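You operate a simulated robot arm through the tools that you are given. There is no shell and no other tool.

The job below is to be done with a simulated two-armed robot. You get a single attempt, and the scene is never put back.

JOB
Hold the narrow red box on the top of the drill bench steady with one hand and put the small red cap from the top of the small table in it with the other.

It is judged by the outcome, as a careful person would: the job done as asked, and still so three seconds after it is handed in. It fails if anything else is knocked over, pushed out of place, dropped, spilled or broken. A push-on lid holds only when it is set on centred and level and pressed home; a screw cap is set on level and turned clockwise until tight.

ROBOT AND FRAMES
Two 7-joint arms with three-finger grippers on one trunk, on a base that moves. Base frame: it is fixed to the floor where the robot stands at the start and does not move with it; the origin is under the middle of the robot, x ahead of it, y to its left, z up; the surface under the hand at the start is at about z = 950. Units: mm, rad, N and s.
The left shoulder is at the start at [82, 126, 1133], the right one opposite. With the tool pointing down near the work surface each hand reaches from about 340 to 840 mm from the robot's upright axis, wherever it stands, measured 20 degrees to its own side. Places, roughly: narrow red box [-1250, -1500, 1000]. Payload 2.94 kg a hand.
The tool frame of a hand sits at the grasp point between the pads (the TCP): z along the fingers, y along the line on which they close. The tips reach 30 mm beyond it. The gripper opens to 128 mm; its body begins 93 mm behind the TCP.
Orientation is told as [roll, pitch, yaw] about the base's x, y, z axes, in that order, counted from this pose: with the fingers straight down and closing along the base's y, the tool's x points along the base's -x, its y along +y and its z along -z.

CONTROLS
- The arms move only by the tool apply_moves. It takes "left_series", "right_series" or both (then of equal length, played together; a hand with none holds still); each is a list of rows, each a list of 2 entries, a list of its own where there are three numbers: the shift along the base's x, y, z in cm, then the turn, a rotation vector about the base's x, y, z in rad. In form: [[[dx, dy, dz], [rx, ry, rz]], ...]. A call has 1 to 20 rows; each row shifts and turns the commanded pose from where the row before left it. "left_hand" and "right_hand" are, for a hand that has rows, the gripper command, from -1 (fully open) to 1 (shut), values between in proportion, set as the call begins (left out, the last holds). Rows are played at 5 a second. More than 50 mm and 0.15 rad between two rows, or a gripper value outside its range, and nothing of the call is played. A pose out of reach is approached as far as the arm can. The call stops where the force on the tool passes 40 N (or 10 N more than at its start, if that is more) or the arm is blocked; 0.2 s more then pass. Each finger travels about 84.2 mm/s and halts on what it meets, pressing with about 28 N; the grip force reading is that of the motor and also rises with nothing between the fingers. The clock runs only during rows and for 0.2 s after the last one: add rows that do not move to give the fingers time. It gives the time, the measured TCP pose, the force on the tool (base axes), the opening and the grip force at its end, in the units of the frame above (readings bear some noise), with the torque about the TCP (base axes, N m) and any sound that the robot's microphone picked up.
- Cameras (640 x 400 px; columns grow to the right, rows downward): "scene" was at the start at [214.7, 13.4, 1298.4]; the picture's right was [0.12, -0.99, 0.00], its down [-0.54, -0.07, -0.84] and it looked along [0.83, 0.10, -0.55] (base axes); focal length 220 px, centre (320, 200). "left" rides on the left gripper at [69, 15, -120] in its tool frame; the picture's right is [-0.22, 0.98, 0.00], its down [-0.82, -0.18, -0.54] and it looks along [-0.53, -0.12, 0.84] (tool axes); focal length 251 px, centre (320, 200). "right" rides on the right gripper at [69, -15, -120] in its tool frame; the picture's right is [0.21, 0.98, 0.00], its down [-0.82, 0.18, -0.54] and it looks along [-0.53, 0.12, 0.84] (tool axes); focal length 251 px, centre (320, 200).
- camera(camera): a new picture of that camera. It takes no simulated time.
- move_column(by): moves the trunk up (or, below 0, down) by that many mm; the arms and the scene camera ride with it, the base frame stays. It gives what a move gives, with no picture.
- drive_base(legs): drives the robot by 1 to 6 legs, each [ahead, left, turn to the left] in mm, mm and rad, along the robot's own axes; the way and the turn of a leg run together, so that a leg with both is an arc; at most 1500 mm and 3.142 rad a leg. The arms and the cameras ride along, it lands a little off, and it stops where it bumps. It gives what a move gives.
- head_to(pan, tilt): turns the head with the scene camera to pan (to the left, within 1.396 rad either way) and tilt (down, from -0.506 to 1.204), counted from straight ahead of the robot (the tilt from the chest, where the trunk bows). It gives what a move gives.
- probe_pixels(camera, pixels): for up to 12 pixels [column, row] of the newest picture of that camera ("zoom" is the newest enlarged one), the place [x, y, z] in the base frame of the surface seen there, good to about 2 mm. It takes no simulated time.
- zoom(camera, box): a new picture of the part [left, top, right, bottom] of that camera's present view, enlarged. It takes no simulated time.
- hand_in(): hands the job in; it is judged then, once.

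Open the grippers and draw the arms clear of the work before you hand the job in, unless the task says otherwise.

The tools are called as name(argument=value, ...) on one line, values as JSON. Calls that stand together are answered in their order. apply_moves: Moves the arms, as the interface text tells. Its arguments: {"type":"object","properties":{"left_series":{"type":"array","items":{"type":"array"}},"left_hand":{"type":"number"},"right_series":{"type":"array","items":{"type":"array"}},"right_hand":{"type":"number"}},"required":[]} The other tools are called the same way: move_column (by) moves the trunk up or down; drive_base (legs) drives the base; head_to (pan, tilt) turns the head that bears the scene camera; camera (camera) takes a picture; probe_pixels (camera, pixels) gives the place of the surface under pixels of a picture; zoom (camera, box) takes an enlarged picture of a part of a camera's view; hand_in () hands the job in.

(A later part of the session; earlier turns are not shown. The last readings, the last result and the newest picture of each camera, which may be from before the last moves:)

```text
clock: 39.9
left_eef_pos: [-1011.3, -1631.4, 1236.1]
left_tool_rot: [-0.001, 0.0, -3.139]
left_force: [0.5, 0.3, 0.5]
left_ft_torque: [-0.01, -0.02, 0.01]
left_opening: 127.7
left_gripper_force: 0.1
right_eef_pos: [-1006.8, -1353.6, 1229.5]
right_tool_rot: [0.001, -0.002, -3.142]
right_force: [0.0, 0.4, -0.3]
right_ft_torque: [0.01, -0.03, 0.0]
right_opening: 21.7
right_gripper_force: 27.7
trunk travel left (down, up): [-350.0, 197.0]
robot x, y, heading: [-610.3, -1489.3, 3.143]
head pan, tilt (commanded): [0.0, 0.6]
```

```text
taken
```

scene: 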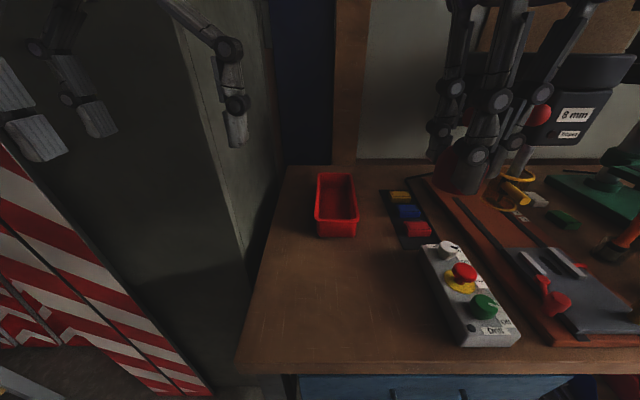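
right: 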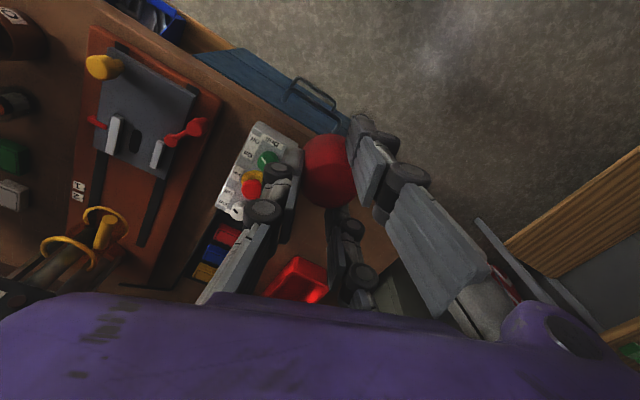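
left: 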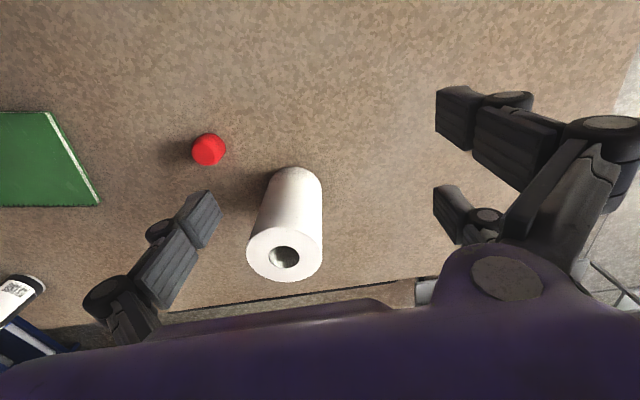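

The tray at (336, 203) is now nearly straight ahead. I'll zoom in and measure its rim corners and inner floor precisely.

zoom(camera="scene", box=[286, 155, 386, 255])

probe_pixels(camera="zoom", pixels=[[205, 75], [415, 75], [190, 235], [455, 240], [195, 310], [440, 320], [315, 235], [315, 80], [315, 130], [240, 180], [390, 180], [320, 330]])

```text
4.00 times, centred on (336, 205) of scene
```

zoom: 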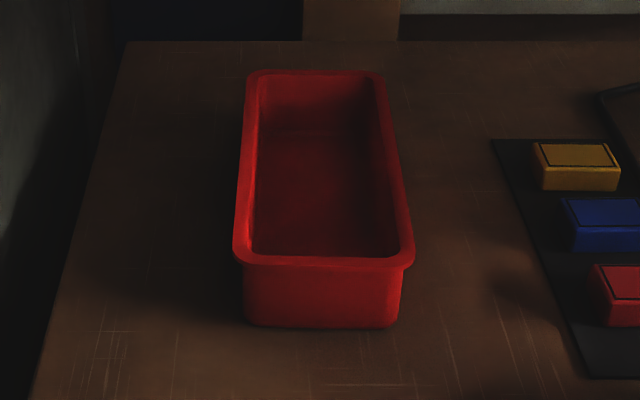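

```text
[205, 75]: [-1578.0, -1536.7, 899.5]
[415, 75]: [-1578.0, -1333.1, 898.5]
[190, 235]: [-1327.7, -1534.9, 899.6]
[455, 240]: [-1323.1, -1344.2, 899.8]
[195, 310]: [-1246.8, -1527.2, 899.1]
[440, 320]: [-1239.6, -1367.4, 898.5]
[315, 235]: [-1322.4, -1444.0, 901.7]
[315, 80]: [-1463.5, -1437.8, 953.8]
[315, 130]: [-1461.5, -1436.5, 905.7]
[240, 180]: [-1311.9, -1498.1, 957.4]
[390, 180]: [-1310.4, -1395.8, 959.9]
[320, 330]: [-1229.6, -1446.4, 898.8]
```

I'll take rim edge and wall points more exactly from this zoom.

probe_pixels(camera="zoom", pixels=[[238, 220], [246, 220], [254, 215], [412, 225], [403, 225], [393, 220], [320, 260], [320, 254], [248, 275], [396, 280], [315, 73], [320, 300]])

probe_pixels(camera="zoom", pixels=[[252, 120], [375, 120], [262, 245], [388, 245], [262, 150], [372, 150], [252, 318], [392, 320], [245, 300], [400, 300], [322, 247], [380, 120]])

```text
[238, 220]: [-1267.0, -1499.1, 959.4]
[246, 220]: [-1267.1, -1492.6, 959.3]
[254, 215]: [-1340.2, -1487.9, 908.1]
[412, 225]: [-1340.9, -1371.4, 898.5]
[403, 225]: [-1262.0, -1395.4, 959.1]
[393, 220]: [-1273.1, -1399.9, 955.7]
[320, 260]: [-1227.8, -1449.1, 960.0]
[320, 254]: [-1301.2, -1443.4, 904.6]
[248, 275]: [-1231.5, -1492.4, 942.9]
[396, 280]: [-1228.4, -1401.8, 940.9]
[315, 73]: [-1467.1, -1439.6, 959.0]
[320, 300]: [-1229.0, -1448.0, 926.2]
```

```text
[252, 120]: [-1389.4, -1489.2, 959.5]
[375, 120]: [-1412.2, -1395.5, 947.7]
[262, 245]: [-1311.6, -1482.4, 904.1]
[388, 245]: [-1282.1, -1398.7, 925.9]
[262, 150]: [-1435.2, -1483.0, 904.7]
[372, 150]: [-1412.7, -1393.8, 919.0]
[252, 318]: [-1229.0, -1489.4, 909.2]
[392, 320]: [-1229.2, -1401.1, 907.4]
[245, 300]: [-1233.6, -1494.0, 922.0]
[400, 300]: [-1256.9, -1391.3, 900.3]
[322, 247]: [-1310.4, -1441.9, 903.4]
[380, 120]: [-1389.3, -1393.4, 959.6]
```

The tray's rim runs y ≈ -1500…-1390 (flange about 108 wide), x ≈ -1228…-1467, top at 960, and it is turned about 0.03 rad. I'll move both hands rightward so the left clears the cabinet and makes room, then drive ahead 90 mm.

apply_moves(left_series=[[[0, 2, 0], [0, 0, 0]], [[0, 2, 0], [0, 0, 0]], [[0, 2, 0], [0, 0, 0]], [[0, 2, 0], [0, 0, 0]], [[0, 0, 0], [0, 0, 0]]], right_series=[[[0, 2, 0], [0, 0, 0]], [[0, 2, 0], [0, 0, 0]], [[0, 2, 0], [0, 0, 0]], [[0, 2, 0], [0, 0, 0]], [[0, 0, 0], [0, 0, 0]]])

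drive_base(legs=[[92, 0, 0]])

camera(camera="scene")

camera(camera="left")

camera(camera="right")

```text
clock: 41.1
left_eef_pos: [-1011.0, -1551.4, 1236.0]
left_tool_rot: [-0.003, -0.001, -3.14]
left_force: [-0.7, 0.1, -0.6]
left_ft_torque: [0.04, -0.01, -0.01]
left_opening: 127.8
left_gripper_force: 0.0
right_eef_pos: [-1006.7, -1274.7, 1228.5]
right_tool_rot: [-0.001, 0.0, -3.142]
right_force: [0.3, 0.1, 0.0]
right_ft_torque: [0.0, 0.0, 0.02]
right_opening: 21.5
right_gripper_force: 28.1
trunk travel left (down, up): [-350.0, 197.0]
robot x, y, heading: [-610.4, -1489.1, 3.141]
head pan, tilt (commanded): [0.0, 0.6]
```

```text
clock: 42.2
left_eef_pos: [-1101.1, -1549.8, 1235.8]
left_tool_rot: [-0.003, -0.001, -3.14]
left_force: [-0.4, -0.2, -0.7]
left_ft_torque: [-0.01, -0.04, 0.01]
left_opening: 128.3
left_gripper_force: 0.1
right_eef_pos: [-1097.2, -1273.2, 1229.5]
right_tool_rot: [-0.001, -0.004, -3.145]
right_force: [-1.1, -0.8, 0.6]
right_ft_torque: [-0.01, -0.02, -0.01]
right_opening: 21.8
right_gripper_force: 28.2
trunk travel left (down, up): [-350.0, 197.0]
robot x, y, heading: [-698.6, -1490.9, -3.138]
head pan, tilt (commanded): [0.0, 0.6]
```

```text
taken
```

scene: 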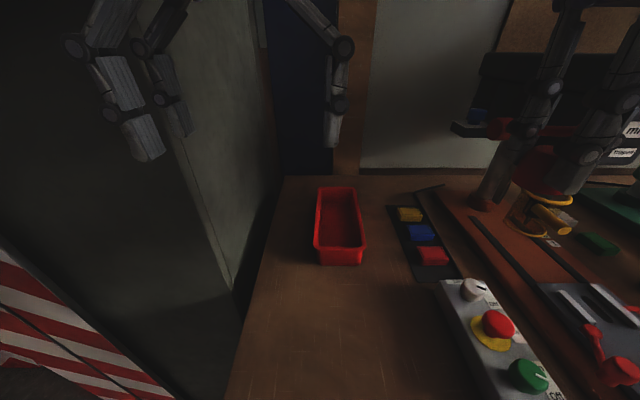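

```text
taken
```

left: 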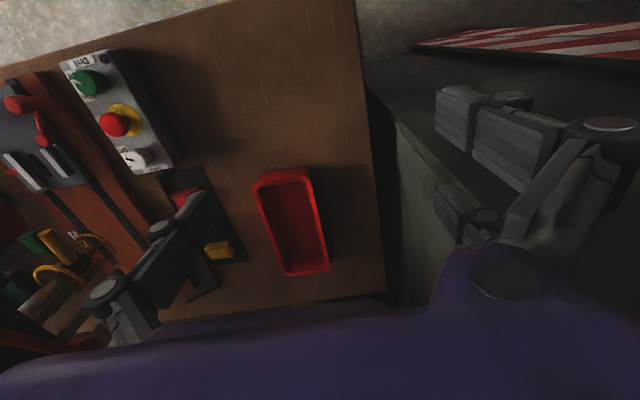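

```text
taken
```

right: 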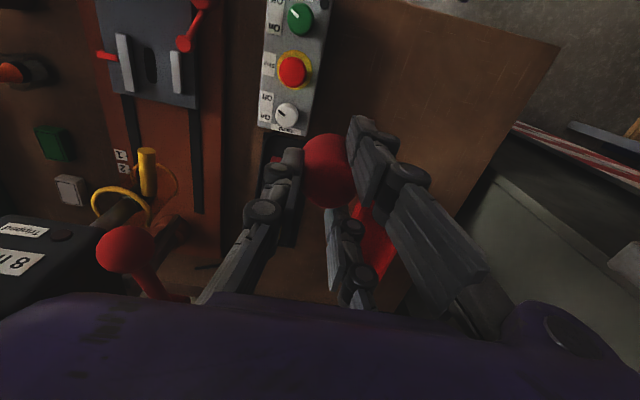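

Base is at (-699, -1491). I'll probe the press lever in the right view at (130, 250) so the right arm can avoid it, and bring the left hand to a spot above the near end of the tray, tilted 0.35 rad so its body leans back toward me.

probe_pixels(camera="right", pixels=[[125, 250], [160, 285], [20, 265], [60, 240], [120, 200], [290, 30], [285, 110], [310, 130]])

apply_moves(left_series=[[[-2.78, 1.74, -2.5], [0, 0.058, -0.006]], [[-2.78, 1.74, -2.9], [0, 0.058, -0.006]], [[-2.78, 1.74, -2.9], [0, 0.058, -0.006]], [[-2.78, 1.74, -2.9], [0, 0.058, -0.006]], [[-2.78, 1.74, -2.9], [0, 0.058, -0.006]], [[-2.78, 1.74, -2.9], [0, 0.06, -0.004]], [[0, 0, 0], [0, 0, 0]]])

camera(camera="scene")

camera(camera="left")

```text
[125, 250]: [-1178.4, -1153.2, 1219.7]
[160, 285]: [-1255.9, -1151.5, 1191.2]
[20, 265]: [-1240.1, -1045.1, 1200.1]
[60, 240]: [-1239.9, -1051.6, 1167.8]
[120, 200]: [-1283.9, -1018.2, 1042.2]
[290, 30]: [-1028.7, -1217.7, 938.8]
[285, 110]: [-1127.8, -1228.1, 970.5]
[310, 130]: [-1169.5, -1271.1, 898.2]
```

```text
clock: 44.0
left_eef_pos: [-1226.8, -1458.2, 1111.5]
left_tool_rot: [-0.016, -0.438, 3.122]
left_force: [-0.1, -0.1, -0.5]
left_ft_torque: [0.0, -0.05, -0.03]
left_opening: 128.1
left_gripper_force: 0.1
right_eef_pos: [-1054.2, -1281.4, 1240.9]
right_tool_rot: [-0.002, -0.036, -3.128]
right_force: [-0.5, 0.4, 1.2]
right_ft_torque: [-0.06, 0.05, 0.01]
right_opening: 21.8
right_gripper_force: 28.0
trunk travel left (down, up): [-350.0, 197.0]
robot x, y, heading: [-699.4, -1491.7, -3.125]
head pan, tilt (commanded): [0.0, 0.6]
stopped in row 7 (left hand): the arm was blocked; the commanded pose is now the measured one
```

```text
taken
```

scene: 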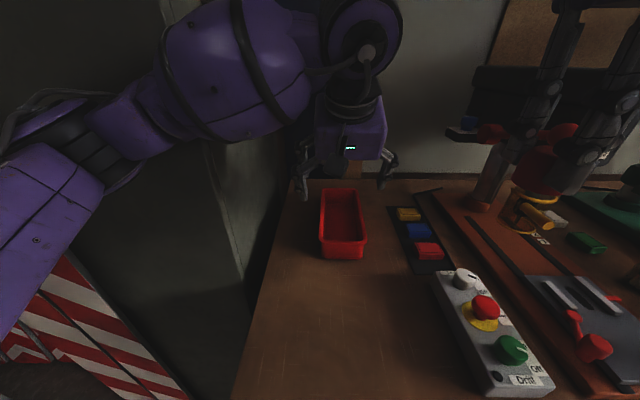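

```text
taken
```

left: 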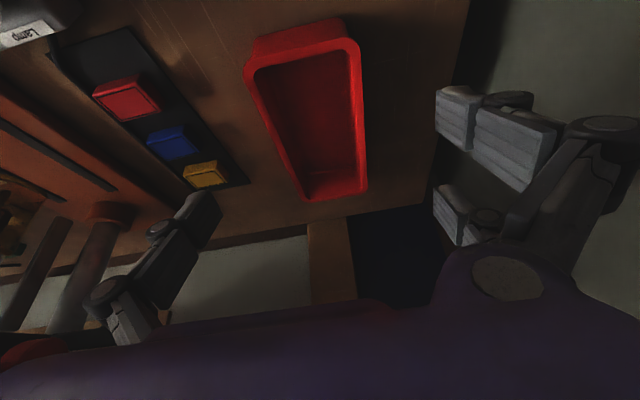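

The left arm was blocked at (-1227, -1458, 1112), most likely its forearm or elbow against the cabinet, and the robot got nudged a little. I'll probe the arm and the cabinet to find where it touches.

probe_pixels(camera="scene", pixels=[[40, 150], [20, 110], [90, 110], [130, 150], [200, 100], [180, 40], [280, 60], [350, 40], [195, 15], [150, 60], [60, 230], [120, 130]])

zoom(camera="scene", box=[0, 0, 320, 250])

```text
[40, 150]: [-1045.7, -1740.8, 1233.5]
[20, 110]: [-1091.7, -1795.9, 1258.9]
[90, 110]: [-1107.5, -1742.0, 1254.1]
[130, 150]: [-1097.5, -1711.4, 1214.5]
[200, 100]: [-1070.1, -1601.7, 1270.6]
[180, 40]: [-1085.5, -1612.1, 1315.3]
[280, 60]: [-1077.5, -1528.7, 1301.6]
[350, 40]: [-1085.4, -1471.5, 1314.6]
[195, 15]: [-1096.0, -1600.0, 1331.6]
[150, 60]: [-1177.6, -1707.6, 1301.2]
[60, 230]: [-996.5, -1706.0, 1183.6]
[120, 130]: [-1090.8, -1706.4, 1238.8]
```

```text
1.60 times, centred on (160, 125) of scene
```

zoom: 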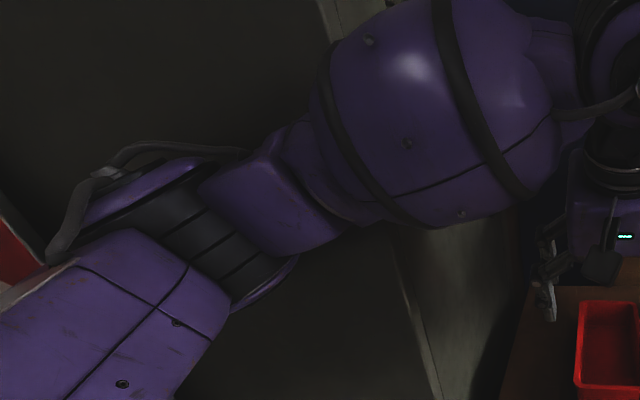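

The forearm back is against the cabinet corner (about (-1177, -1672)), so I'm standing too close for the left elbow. I'll reverse the left hand's path to free the arm, then stand further back and more to the right.

apply_moves(left_series=[[[2.5, -1.2, 2.5], [0, -0.058, 0.006]], [[2.5, -1.2, 2.5], [0, -0.058, 0.006]], [[2.5, -1.0, 2.5], [0, -0.058, 0.006]], [[2.5, -1.0, 2.5], [0, -0.058, 0.006]], [[2.5, -1.0, 2.5], [0, -0.06, 0.004]], [[0, 0, 0], [0, 0, 0]]])

camera(camera="scene")

```text
clock: 45.4
left_eef_pos: [-1131.9, -1499.9, 1219.3]
left_tool_rot: [-0.012, -0.108, -3.139]
left_force: [-0.2, -0.2, -0.1]
left_ft_torque: [-0.04, 0.0, -0.02]
left_opening: 128.1
left_gripper_force: 0.0
right_eef_pos: [-1085.3, -1272.4, 1232.5]
right_tool_rot: [0.004, -0.014, -3.136]
right_force: [-0.2, 0.4, 0.0]
right_ft_torque: [-0.04, -0.01, 0.02]
right_opening: 21.6
right_gripper_force: 27.9
trunk travel left (down, up): [-350.0, 197.0]
robot x, y, heading: [-703.9, -1491.7, -3.136]
head pan, tilt (commanded): [0.0, 0.6]
```

```text
taken
```

scene: 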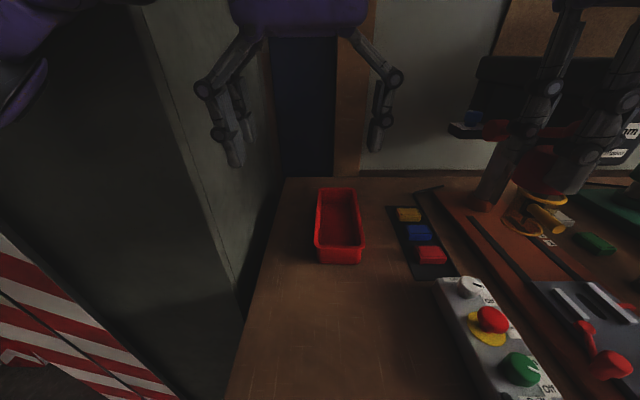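

The arm is free, with zero forces, and the tray is unmoved. I'll drive back 100 mm, then 60 mm to the right, and re-check the tray and cabinet positions.

drive_base(legs=[[-100, 0, 0], [0, -60, 0]])

camera(camera="scene")

zoom(camera="scene", box=[240, 155, 360, 255])

```text
clock: 47.4
left_eef_pos: [-1045.0, -1445.9, 1211.9]
left_tool_rot: [-0.015, -0.098, -3.135]
left_force: [-0.5, 0.8, -0.2]
left_ft_torque: [0.01, -0.01, 0.02]
left_opening: 128.3
left_gripper_force: 0.0
right_eef_pos: [-995.8, -1218.4, 1228.6]
right_tool_rot: [0.0, -0.001, -3.134]
right_force: [0.0, 0.0, -0.8]
right_ft_torque: [0.01, -0.03, 0.0]
right_opening: 21.7
right_gripper_force: 27.7
trunk travel left (down, up): [-350.0, 197.0]
robot x, y, heading: [-598.5, -1431.3, -3.138]
head pan, tilt (commanded): [0.0, 0.6]
```

```text
taken
```

scene: 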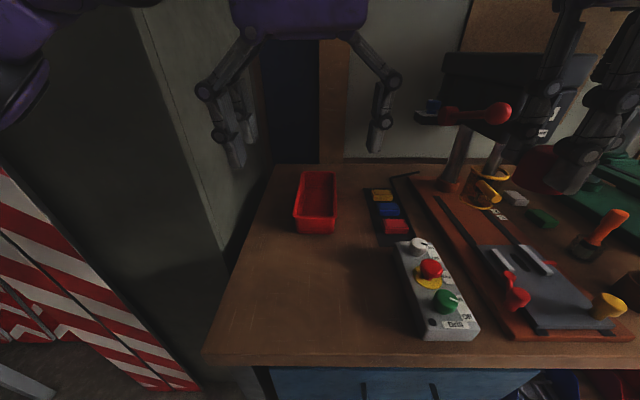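

```text
4.00 times, centred on (300, 205) of scene
```

zoom: 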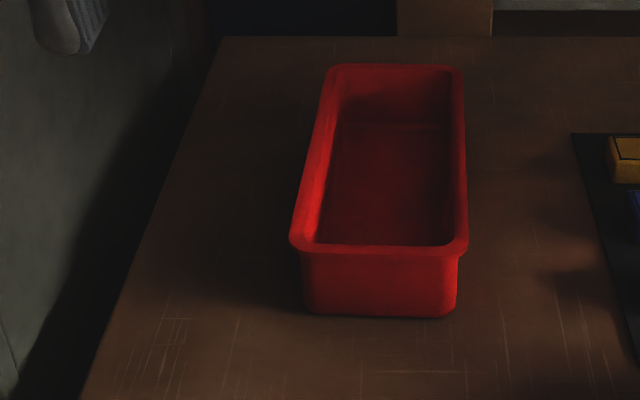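

I'm at (-599, -1431) now. I'll probe the tray rim and cabinet from here.

probe_pixels(camera="zoom", pixels=[[294, 235], [303, 225], [465, 235], [456, 225], [380, 247], [328, 72], [460, 75], [395, 67], [305, 280], [455, 285], [380, 290], [395, 180]])

probe_pixels(camera="scene", pixels=[[210, 200], [228, 230], [150, 60], [200, 230], [485, 112], [430, 115], [450, 115], [470, 170], [100, 150], [480, 200], [20, 90], [300, 12]])

```text
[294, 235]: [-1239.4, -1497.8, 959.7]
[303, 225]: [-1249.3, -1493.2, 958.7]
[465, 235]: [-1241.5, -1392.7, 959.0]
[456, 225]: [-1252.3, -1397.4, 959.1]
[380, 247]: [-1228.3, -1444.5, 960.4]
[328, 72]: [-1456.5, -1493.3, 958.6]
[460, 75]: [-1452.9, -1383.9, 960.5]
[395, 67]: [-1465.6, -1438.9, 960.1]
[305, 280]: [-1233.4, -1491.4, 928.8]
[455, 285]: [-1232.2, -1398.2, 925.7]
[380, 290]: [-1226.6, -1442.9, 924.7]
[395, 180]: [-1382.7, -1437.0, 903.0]
```

```text
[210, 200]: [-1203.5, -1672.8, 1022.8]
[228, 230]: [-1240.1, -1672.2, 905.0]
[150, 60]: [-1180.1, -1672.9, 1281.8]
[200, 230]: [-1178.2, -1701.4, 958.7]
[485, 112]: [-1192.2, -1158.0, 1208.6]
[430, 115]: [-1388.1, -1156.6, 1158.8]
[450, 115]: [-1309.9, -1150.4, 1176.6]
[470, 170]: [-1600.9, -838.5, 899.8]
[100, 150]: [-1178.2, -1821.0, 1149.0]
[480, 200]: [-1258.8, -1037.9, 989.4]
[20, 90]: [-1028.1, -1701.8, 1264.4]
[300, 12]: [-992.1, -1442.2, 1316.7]
```

The tray centre line is y ≈ -1444 at x = -1268, and the lever bar runs along y ≈ -1155 from x -1175 to -1390 at z 1160–1220. I'll advance the left hand halfway toward the point above the tray's near end, adding tilt, and check the elbow against the cabinet.

apply_moves(left_series=[[[-3.7, 0, -2.5], [-0.003, 0.042, -0.006]], [[-3.7, 0, -2.5], [-0.003, 0.042, -0.006]], [[-3.7, 0, -2.5], [-0.003, 0.042, -0.006]], [[0, 0, 0], [0, 0, 0]]])

camera(camera="scene")

```text
clock: 48.4
left_eef_pos: [-1153.5, -1445.1, 1138.1]
left_tool_rot: [-0.006, -0.226, 3.129]
left_force: [-0.2, -0.1, 0.3]
left_ft_torque: [0.01, 0.02, -0.01]
left_opening: 128.1
left_gripper_force: 0.0
right_eef_pos: [-997.6, -1217.0, 1229.5]
right_tool_rot: [0.002, -0.002, -3.135]
right_force: [1.5, 0.7, 0.0]
right_ft_torque: [0.02, 0.05, 0.0]
right_opening: 21.5
right_gripper_force: 28.3
trunk travel left (down, up): [-350.0, 197.0]
robot x, y, heading: [-597.3, -1428.0, -3.14]
head pan, tilt (commanded): [0.0, 0.6]
```

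```text
taken
```

scene: 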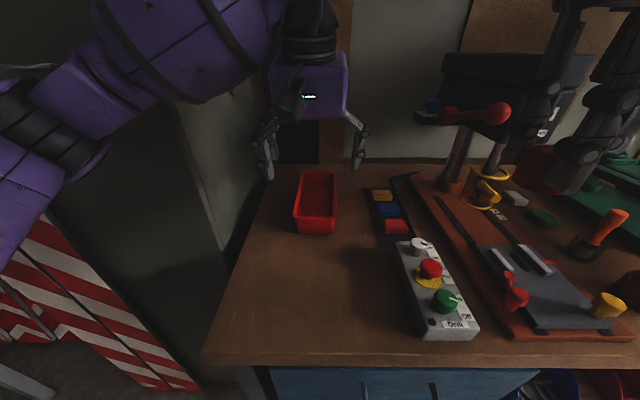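

No contact so far. I'll probe the left forearm's visible surface to gauge its clearance to the cabinet corner before going further.

probe_pixels(camera="scene", pixels=[[60, 130], [30, 150], [90, 60], [110, 40], [170, 60], [240, 60], [130, 95], [60, 70], [175, 100], [15, 75]])

```text
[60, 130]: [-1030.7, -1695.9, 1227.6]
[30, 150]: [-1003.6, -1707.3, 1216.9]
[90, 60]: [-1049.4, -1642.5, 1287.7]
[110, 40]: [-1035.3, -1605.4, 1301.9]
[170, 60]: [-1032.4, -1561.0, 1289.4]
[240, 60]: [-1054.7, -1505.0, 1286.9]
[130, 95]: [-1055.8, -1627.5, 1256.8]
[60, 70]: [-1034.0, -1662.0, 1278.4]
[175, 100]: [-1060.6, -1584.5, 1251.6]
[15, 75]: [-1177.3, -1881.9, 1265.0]
```

The forearm's back should be about 45 mm from the cabinet face. I'll advance in two smaller steps to (-1227, -1444, 1088) and probe again.

apply_moves(left_series=[[[-3.7, 0, -2.5], [0, 0.042, -0.006]], [[-3.7, 0, -2.5], [0, 0.042, -0.006]], [[0, 0, 0], [0, 0, 0]]])

camera(camera="scene")

probe_pixels(camera="scene", pixels=[[60, 130], [30, 150], [90, 60], [110, 40], [170, 60], [130, 95], [60, 70], [175, 100], [100, 120], [200, 120]])

```text
clock: 49.1
left_eef_pos: [-1230.8, -1445.0, 1087.5]
left_tool_rot: [-0.002, -0.309, 3.115]
left_force: [0.2, -0.5, 1.4]
left_ft_torque: [-0.02, 0.02, 0.03]
left_opening: 127.8
left_gripper_force: 0.1
right_eef_pos: [-996.1, -1216.7, 1229.8]
right_tool_rot: [0.0, -0.004, -3.135]
right_force: [0.6, 0.4, 0.7]
right_ft_torque: [0.01, 0.04, -0.04]
right_opening: 21.8
right_gripper_force: 28.2
trunk travel left (down, up): [-350.0, 197.0]
robot x, y, heading: [-596.4, -1436.5, -3.139]
head pan, tilt (commanded): [0.0, 0.6]
```

```text
taken
```

scene: 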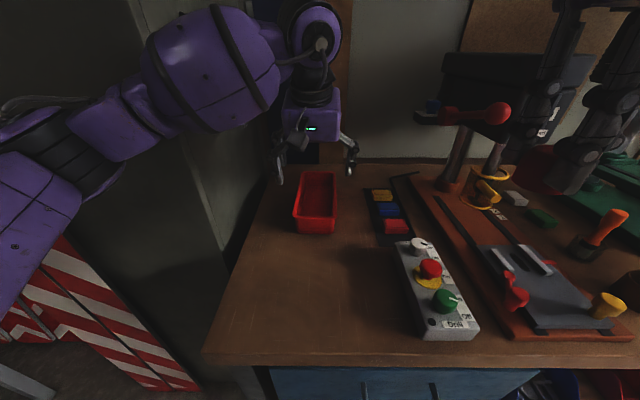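

```text
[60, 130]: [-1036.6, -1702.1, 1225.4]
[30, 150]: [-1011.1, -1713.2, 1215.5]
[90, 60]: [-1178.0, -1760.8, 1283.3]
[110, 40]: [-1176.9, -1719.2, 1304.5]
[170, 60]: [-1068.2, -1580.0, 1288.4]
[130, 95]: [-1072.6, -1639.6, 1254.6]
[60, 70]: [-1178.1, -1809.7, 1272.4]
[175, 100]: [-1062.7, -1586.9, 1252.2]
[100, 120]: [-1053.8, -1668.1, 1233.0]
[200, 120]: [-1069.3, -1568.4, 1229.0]
```

The gap at the corner is still about 30 mm and the elbow is hardly moving forward. I'll do the last step to above the near end of the tray and check alignment with the left camera.

apply_moves(left_series=[[[-1.9, 0.05, -1.3], [0, 0.02, 0]], [[-1.9, 0.05, -1.3], [0, 0.02, 0]], [[0, 0, 0], [0, 0, 0]]])

camera(camera="scene")

camera(camera="left")

```text
clock: 50.0
left_eef_pos: [-1267.3, -1444.3, 1061.6]
left_tool_rot: [-0.001, -0.346, 3.116]
left_force: [-0.4, -0.5, 0.0]
left_ft_torque: [-0.01, -0.01, 0.03]
left_opening: 127.8
left_gripper_force: 0.0
right_eef_pos: [-997.5, -1218.1, 1229.7]
right_tool_rot: [0.0, -0.005, -3.136]
right_force: [-0.3, -0.1, -0.3]
right_ft_torque: [0.02, -0.02, 0.0]
right_opening: 21.8
right_gripper_force: 27.9
trunk travel left (down, up): [-350.0, 197.0]
robot x, y, heading: [-599.7, -1429.1, -3.134]
head pan, tilt (commanded): [0.0, 0.6]
```

```text
taken
```

scene: 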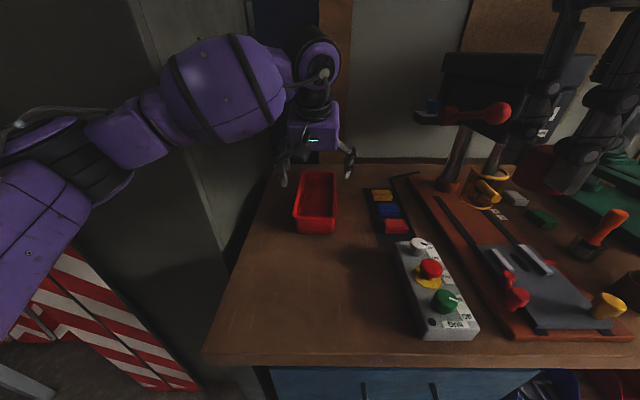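

```text
taken
```

left: 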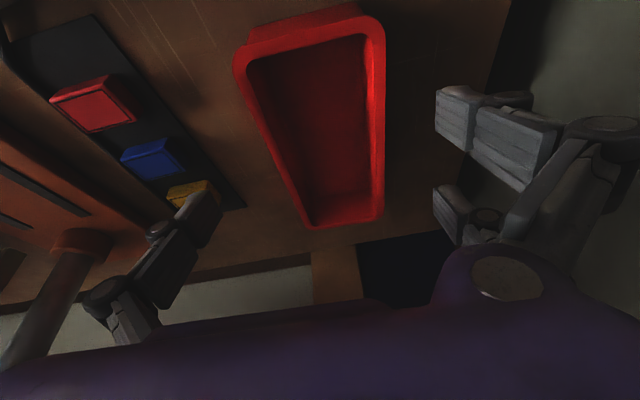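

The hand is at (-1267, -1444, 1062), tilted 0.35. I'll probe the finger inner faces and tray rim in the left view to check the side clearances before lowering.

probe_pixels(camera="left", pixels=[[215, 215], [205, 225], [190, 255], [437, 110], [440, 130], [436, 200], [440, 215], [245, 55], [375, 40], [250, 90], [380, 100], [310, 30]])

```text
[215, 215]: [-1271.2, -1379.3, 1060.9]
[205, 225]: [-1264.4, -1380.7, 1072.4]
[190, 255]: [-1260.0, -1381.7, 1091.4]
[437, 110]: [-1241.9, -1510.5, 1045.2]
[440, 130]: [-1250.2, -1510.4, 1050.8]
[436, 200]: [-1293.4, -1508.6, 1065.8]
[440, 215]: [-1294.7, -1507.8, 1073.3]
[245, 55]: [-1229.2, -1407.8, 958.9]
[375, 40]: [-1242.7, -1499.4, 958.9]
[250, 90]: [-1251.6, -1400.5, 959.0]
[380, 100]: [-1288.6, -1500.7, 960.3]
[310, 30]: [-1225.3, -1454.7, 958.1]
```

Finger faces are at y ≈ -1509 and -1380. I'll zoom in on the tray in the left view to pin down both outer rim edges.

zoom(camera="left", box=[220, 0, 400, 112])

probe_pixels(camera="zoom", pixels=[[52, 230], [58, 240], [80, 300], [100, 300], [75, 330], [585, 200], [578, 300], [580, 250], [560, 300], [590, 120], [90, 240]])

```text
3.56 times, centred on (310, 56) of left
```

zoom: 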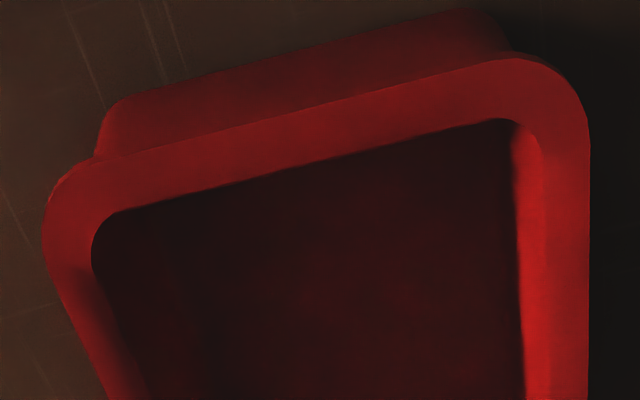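

```text
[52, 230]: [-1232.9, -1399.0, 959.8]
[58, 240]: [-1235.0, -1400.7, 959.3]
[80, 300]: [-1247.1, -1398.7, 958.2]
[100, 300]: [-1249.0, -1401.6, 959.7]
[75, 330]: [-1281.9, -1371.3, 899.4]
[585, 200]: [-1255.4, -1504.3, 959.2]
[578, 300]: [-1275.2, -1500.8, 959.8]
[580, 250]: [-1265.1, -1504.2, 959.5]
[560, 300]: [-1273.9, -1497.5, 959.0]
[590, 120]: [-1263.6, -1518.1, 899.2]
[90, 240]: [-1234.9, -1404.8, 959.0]
```

The left camera puts the rim at y ≈ -1504…-1397, about 6 mm further -y than the scene camera. I'll check the fingers in the scene camera too, to compare both in the same frame.

zoom(camera="scene", box=[255, 110, 375, 185])

probe_pixels(camera="zoom", pixels=[[150, 375], [155, 340], [175, 330], [510, 345], [500, 320], [490, 345], [130, 290], [520, 290], [330, 180], [300, 340]])

```text
5.33 times, centred on (315, 148) of scene
```

zoom: 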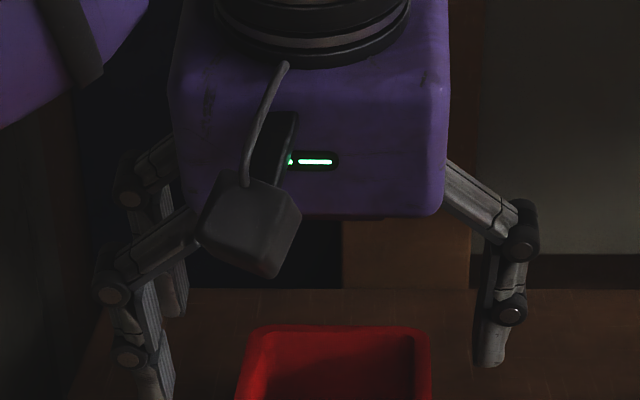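

```text
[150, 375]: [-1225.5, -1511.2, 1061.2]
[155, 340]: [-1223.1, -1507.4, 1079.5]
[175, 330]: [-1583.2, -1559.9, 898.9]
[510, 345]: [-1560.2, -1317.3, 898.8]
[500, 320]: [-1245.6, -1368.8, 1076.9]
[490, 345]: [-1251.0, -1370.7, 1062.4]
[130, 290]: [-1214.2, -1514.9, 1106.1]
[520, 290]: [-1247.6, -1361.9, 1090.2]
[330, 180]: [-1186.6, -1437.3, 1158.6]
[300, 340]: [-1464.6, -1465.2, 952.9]
```

In both frames the tray centre lies 4–5 mm further to -y than the hand's centre. I'll shift the left hand by -4.5 mm in y and lower it 7 cm, then check again.

apply_moves(left_series=[[[0, -0.45, -1.5], [0, 0, 0]], [[0, 0, -2.5], [0, 0, 0]], [[0, 0, -2.5], [0, 0, 0]], [[0, 0, 0], [0, 0, 0]]])

camera(camera="scene")

camera(camera="left")

zoom(camera="scene", box=[235, 120, 395, 220])

```text
clock: 51.0
left_eef_pos: [-1268.4, -1449.1, 996.7]
left_tool_rot: [-0.002, -0.349, 3.114]
left_force: [-0.9, 0.8, 0.0]
left_ft_torque: [-0.01, 0.0, 0.01]
left_opening: 128.0
left_gripper_force: 0.1
right_eef_pos: [-997.0, -1216.5, 1229.4]
right_tool_rot: [0.0, -0.004, -3.134]
right_force: [0.9, -0.9, -0.3]
right_ft_torque: [-0.02, 0.02, 0.01]
right_opening: 21.5
right_gripper_force: 27.7
trunk travel left (down, up): [-350.0, 197.0]
robot x, y, heading: [-594.5, -1428.6, -3.134]
head pan, tilt (commanded): [0.0, 0.6]
```

```text
taken
```

scene: 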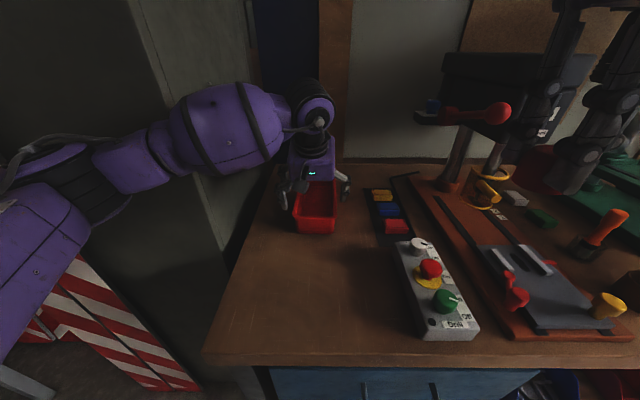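

```text
taken
```

left: 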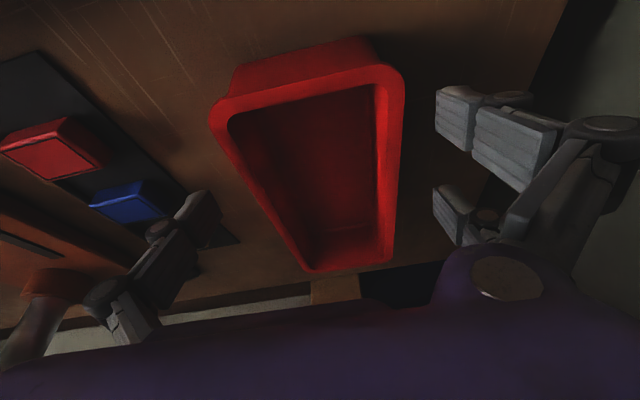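

```text
4.00 times, centred on (315, 170) of scene
```

zoom: 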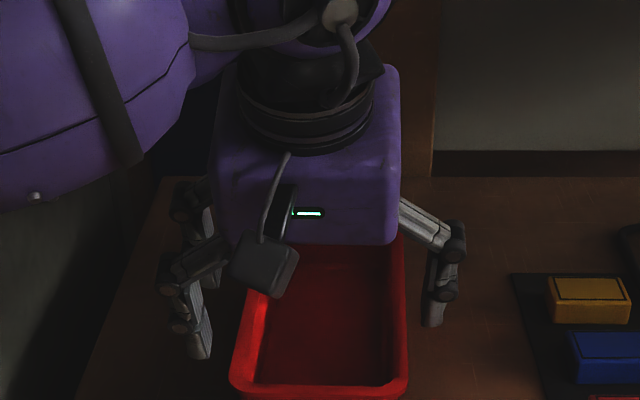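

The hand is centred over the tray at z 997. I'll probe both rim edges and fingers again in the left view.

probe_pixels(camera="left", pixels=[[214, 120], [222, 140], [232, 150], [402, 100], [400, 130], [398, 160], [215, 215], [205, 225], [437, 110], [440, 130], [436, 200], [305, 75]])

```text
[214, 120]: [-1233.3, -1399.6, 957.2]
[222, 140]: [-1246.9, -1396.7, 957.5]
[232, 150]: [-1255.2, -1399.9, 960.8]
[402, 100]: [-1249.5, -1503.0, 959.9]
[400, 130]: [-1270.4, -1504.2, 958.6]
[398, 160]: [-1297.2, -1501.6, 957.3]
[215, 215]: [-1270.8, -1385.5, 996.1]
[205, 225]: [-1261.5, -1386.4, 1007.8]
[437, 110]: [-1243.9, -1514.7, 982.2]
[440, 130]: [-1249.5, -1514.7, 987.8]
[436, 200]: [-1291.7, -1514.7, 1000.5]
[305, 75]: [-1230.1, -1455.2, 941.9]
```

Clearances are about 11 mm on each side. I'll lower the left hand another 44 mm so the pads straddle the rim and the tips stay above the bench.

apply_moves(left_series=[[[0, 0, -2.0], [0, 0, 0]], [[0, 0, -1.4], [0, 0, 0]], [[0, 0, -1.0], [0, 0, 0]], [[0, 0, 0], [0, 0, 0]]])

camera(camera="scene")

camera(camera="left")

zoom(camera="scene", box=[235, 140, 395, 240])

```text
clock: 52.0
left_eef_pos: [-1266.0, -1448.9, 952.1]
left_tool_rot: [-0.002, -0.347, 3.117]
left_force: [0.8, 0.6, -0.7]
left_ft_torque: [-0.01, 0.03, -0.02]
left_opening: 127.9
left_gripper_force: 0.0
right_eef_pos: [-998.1, -1216.7, 1228.6]
right_tool_rot: [-0.001, -0.002, -3.134]
right_force: [-0.3, -0.3, -0.8]
right_ft_torque: [-0.02, -0.03, -0.03]
right_opening: 21.7
right_gripper_force: 28.0
trunk travel left (down, up): [-350.0, 197.0]
robot x, y, heading: [-599.8, -1433.5, -3.136]
head pan, tilt (commanded): [0.0, 0.6]
```

```text
taken
```

scene: 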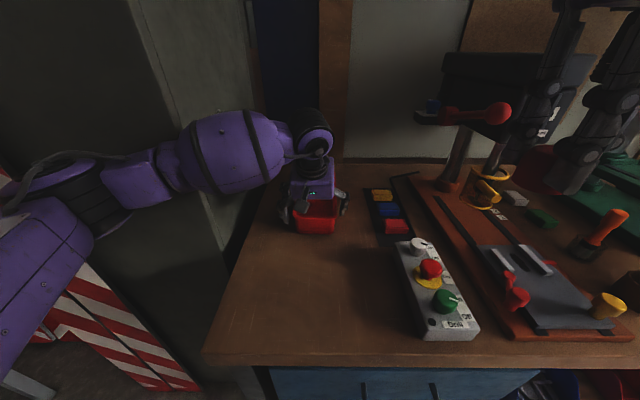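

```text
taken
```

left: 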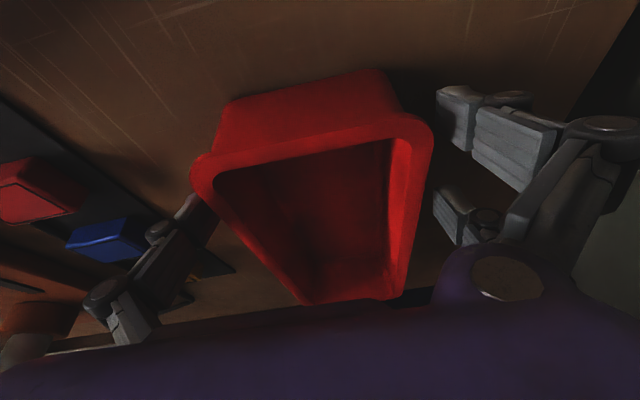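

```text
4.00 times, centred on (315, 190) of scene
```

zoom: 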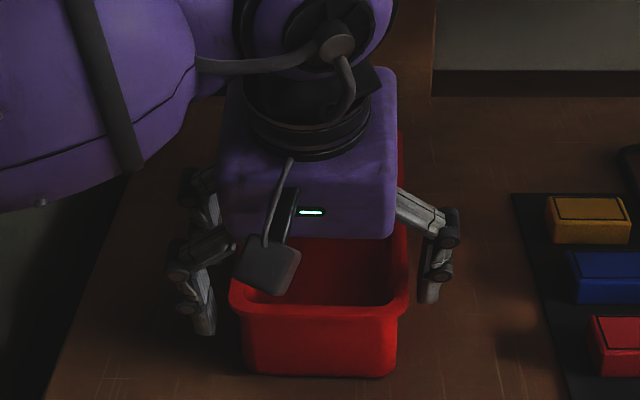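

The hand straddles the tray with clear gaps each side. I'll first narrow to about 111 mm to check symmetry, then close on it.

apply_moves(left_series=[[[0, 0, 0], [0, 0, 0]], [[0, 0, 0], [0, 0, 0]]], left_hand=-0.73)

camera(camera="left")

zoom(camera="left", box=[160, 60, 480, 260])

```text
clock: 52.5
left_eef_pos: [-1267.7, -1449.7, 953.3]
left_tool_rot: [-0.002, -0.348, 3.114]
left_force: [0.0, 0.0, -0.6]
left_ft_torque: [0.02, -0.02, -0.01]
left_opening: 110.9
left_gripper_force: 0.0
right_eef_pos: [-996.9, -1217.4, 1229.2]
right_tool_rot: [0.0, -0.003, -3.135]
right_force: [0.5, 0.8, -0.4]
right_ft_torque: [0.02, 0.02, 0.03]
right_opening: 21.5
right_gripper_force: 27.7
trunk travel left (down, up): [-350.0, 197.0]
robot x, y, heading: [-599.2, -1429.2, -3.133]
head pan, tilt (commanded): [0.0, 0.6]
```

```text
taken
```

left: 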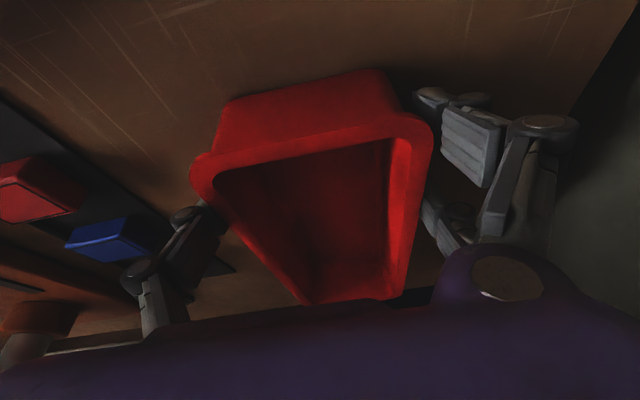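

```text
2.00 times, centred on (320, 160) of left
```

zoom: 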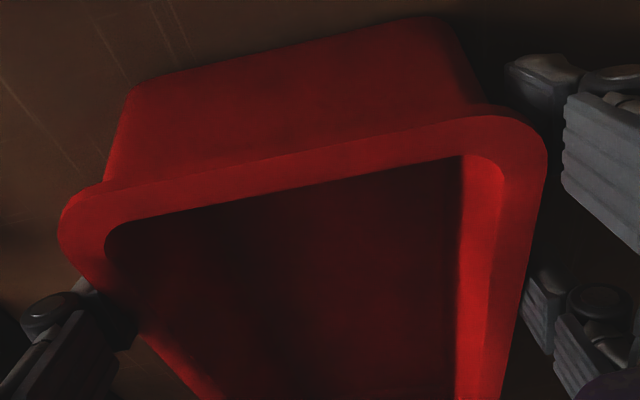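

At 111 mm the fingers are just outside the rim on both sides, tips reaching below the flange. I'll close onto it now.

apply_moves(left_series=[[[0, 0, 0], [0, 0, 0]], [[0, 0, 0], [0, 0, 0]], [[0, 0, 0], [0, 0, 0]], [[0, 0, 0], [0, 0, 0]]], left_hand=-0.45)

camera(camera="left")

zoom(camera="scene", box=[235, 140, 395, 240])

```text
clock: 53.5
left_eef_pos: [-1266.8, -1449.2, 953.3]
left_tool_rot: [0.0, -0.348, 3.115]
left_force: [-0.3, -0.5, 4.0]
left_ft_torque: [-0.08, -0.03, -0.11]
left_opening: 99.7
left_gripper_force: 28.3
right_eef_pos: [-997.3, -1217.5, 1228.9]
right_tool_rot: [0.0, -0.002, -3.135]
right_force: [-0.2, -0.5, -0.2]
right_ft_torque: [-0.01, 0.02, 0.01]
right_opening: 21.8
right_gripper_force: 27.1
trunk travel left (down, up): [-350.0, 197.0]
robot x, y, heading: [-599.3, -1429.4, -3.138]
head pan, tilt (commanded): [0.0, 0.6]
```

```text
taken
```

left: 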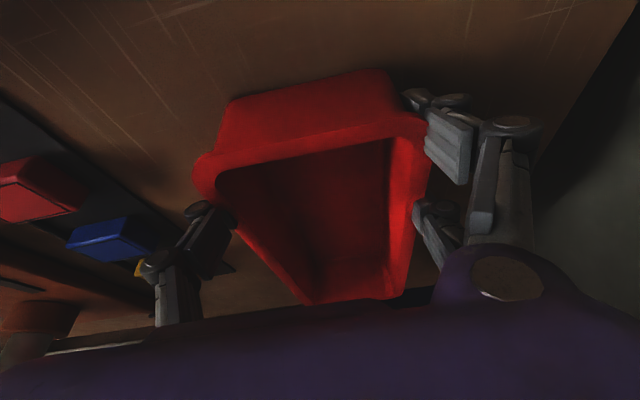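

```text
4.00 times, centred on (315, 190) of scene
```

zoom: 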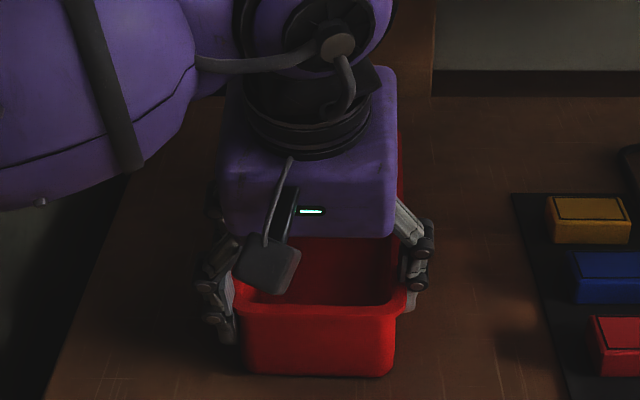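

The left hand now grips the tray at 99.7 mm with 28 N, and the tray hasn't visibly moved. Next the right arm must come past the left wrist, so I'll probe the left wrist and forearm to know the space they take.

camera(camera="scene")

probe_pixels(camera="scene", pixels=[[225, 114], [225, 190], [225, 150], [315, 112], [313, 152], [302, 132], [331, 132], [315, 170], [270, 145], [150, 180], [90, 200], [60, 165]])

zoom(camera="scene", box=[160, 90, 400, 240])

```text
taken
```

scene: 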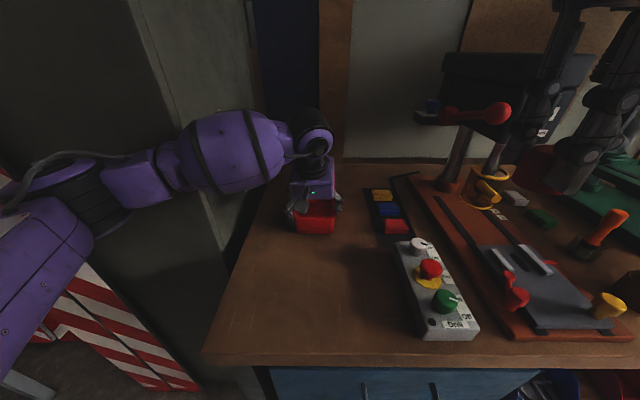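

```text
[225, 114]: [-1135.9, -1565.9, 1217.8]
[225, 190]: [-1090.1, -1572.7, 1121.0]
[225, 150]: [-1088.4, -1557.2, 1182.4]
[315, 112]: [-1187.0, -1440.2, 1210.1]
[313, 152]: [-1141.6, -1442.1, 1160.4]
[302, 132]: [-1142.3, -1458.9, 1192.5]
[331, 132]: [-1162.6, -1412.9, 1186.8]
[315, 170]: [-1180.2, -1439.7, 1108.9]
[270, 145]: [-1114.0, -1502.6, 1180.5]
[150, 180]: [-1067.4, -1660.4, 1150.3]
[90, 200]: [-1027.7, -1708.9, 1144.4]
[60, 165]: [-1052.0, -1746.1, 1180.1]
```

```text
2.67 times, centred on (280, 165) of scene
```

zoom: 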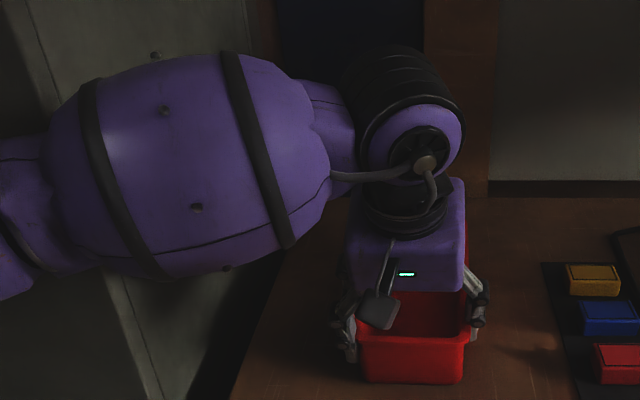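

The left wrist drum takes up about x -1142…-1250, y -1400…-1490, z 1140…1225, so the right hand should come along y ≈ -1330, to its right, with its camera turned toward +y. I'll first yaw the right hand by +1.57 rad in the air while moving to (-1047, -1330, 1190).

apply_moves(right_series=[[[-0.45, -1.03, -0.35], [0, 0, 0.143]], [[-0.45, -1.03, -0.35], [0, 0, 0.143]], [[-0.45, -1.03, -0.35], [0, 0, 0.143]], [[-0.45, -1.03, -0.35], [0, 0, 0.143]], [[-0.45, -1.03, -0.35], [0, 0, 0.143]], [[-0.45, -1.03, -0.35], [0, 0, 0.143]], [[-0.45, -1.03, -0.35], [0, 0, 0.143]], [[-0.45, -1.03, -0.35], [0, 0, 0.143]], [[-0.45, -1.03, -0.35], [0, 0, 0.143]], [[-0.45, -1.03, -0.35], [0, 0, 0.143]], [[-0.45, -1.03, -0.35], [0, 0, 0.143]], [[0, 0, 0], [0, 0, 0]]])

camera(camera="scene")

camera(camera="right")

```text
clock: 56.1
left_eef_pos: [-1266.1, -1448.3, 951.9]
left_tool_rot: [-0.001, -0.347, 3.115]
left_force: [0.1, 0.5, 5.0]
left_ft_torque: [-0.21, 0.06, -0.01]
left_opening: 99.7
left_gripper_force: 27.8
right_eef_pos: [-1000.5, -1360.7, 1173.2]
right_tool_rot: [-0.002, -0.003, -1.565]
right_force: [0.6, -0.3, -0.8]
right_ft_torque: [0.01, 0.0, -0.01]
right_opening: 21.6
right_gripper_force: 28.3
right hand out of reach, approached as far as the arm can: row 10, 11
trunk travel left (down, up): [-350.0, 197.0]
robot x, y, heading: [-596.7, -1428.9, -3.135]
head pan, tilt (commanded): [0.0, 0.6]
```

```text
taken
```

scene: 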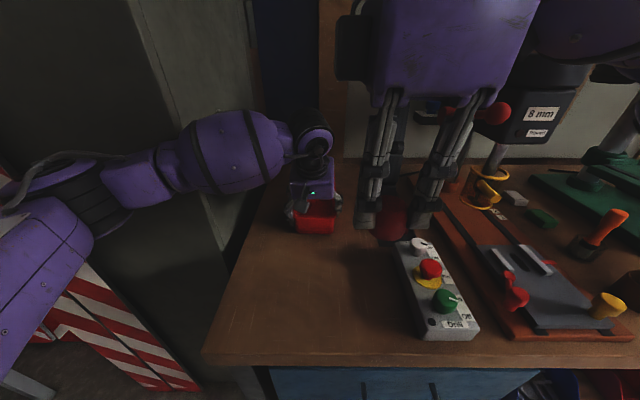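

```text
taken
```

right: 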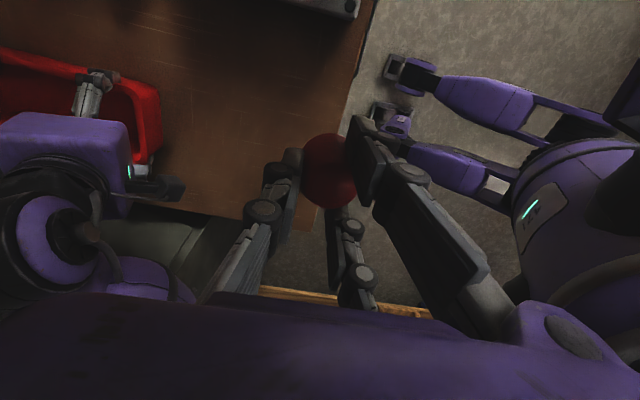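

The yaw reached -1.565, but position fell short (measured (-1000, -1361, 1173)), so this yaw is at a joint limit here. I'll take back 0.4 rad of yaw and see whether the commanded position is then reached.

apply_moves(right_series=[[[0, 0.5, 0], [0, 0, -0.13]], [[0, 0.5, 0], [0, 0, -0.13]], [[0, 0, 0], [0, 0, -0.14]], [[0, 0, 0], [0, 0, 0]], [[0, 0, 0], [0, 0, 0]]])

camera(camera="scene")

```text
clock: 57.4
left_eef_pos: [-1267.4, -1449.3, 951.7]
left_tool_rot: [-0.001, -0.347, 3.115]
left_force: [-0.8, 1.1, 5.0]
left_ft_torque: [-0.26, 0.05, -0.14]
left_opening: 99.4
left_gripper_force: 28.6
right_eef_pos: [-1001.4, -1351.5, 1173.9]
right_tool_rot: [-0.001, -0.003, -1.964]
right_force: [0.2, -0.5, 0.5]
right_ft_torque: [0.04, -0.04, -0.02]
right_opening: 21.8
right_gripper_force: 28.0
trunk travel left (down, up): [-350.0, 197.0]
robot x, y, heading: [-595.5, -1428.7, -3.133]
head pan, tilt (commanded): [0.0, 0.6]
```

```text
taken
```

scene: 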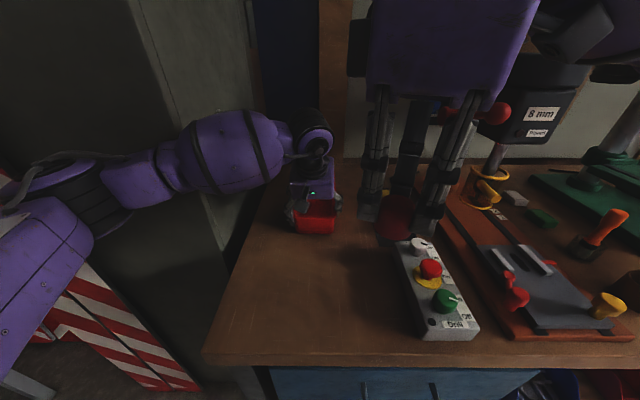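

The commanded pose was reset to what was reached, and the hand follows well at yaw -1.96 (1.17 rad from straight). I'll advance it to (-1150, -1330, 1115), to the right of the left wrist.

apply_moves(right_series=[[[-3.7, 0.55, -1.5], [0, 0, 0]], [[-3.7, 0.55, -1.5], [0, 0, 0]], [[-3.7, 0.55, -1.5], [0, 0, 0]], [[-3.7, 0.55, -1.5], [0, 0, 0]], [[0, 0, 0], [0, 0, 0]]])

camera(camera="scene")

camera(camera="right")

```text
clock: 58.5
left_eef_pos: [-1267.1, -1449.0, 953.5]
left_tool_rot: [-0.003, -0.345, 3.117]
left_force: [-0.8, -0.6, 4.6]
left_ft_torque: [-0.22, -0.19, -0.11]
left_opening: 99.5
left_gripper_force: 28.6
right_eef_pos: [-1132.8, -1339.2, 1110.9]
right_tool_rot: [-0.002, -0.004, -1.968]
right_force: [0.4, 0.9, -0.4]
right_ft_torque: [-0.07, -0.01, 0.0]
right_opening: 21.4
right_gripper_force: 27.8
right hand out of reach, approached as far as the arm can: row 4
trunk travel left (down, up): [-350.0, 197.0]
robot x, y, heading: [-601.5, -1429.3, -3.138]
head pan, tilt (commanded): [0.0, 0.6]
```

```text
taken
```

scene: 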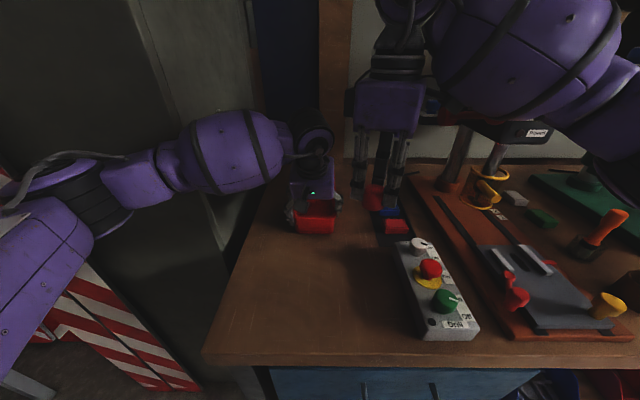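

```text
taken
```

right: 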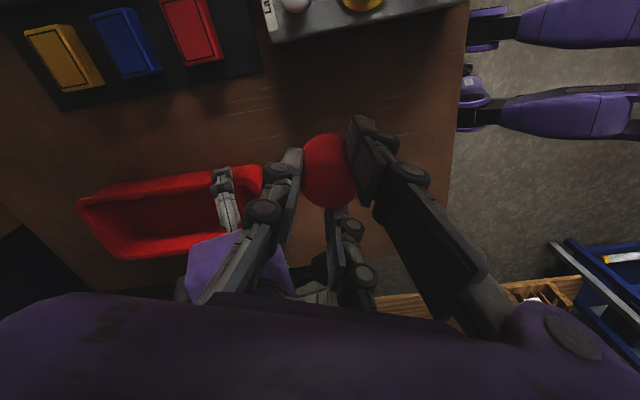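

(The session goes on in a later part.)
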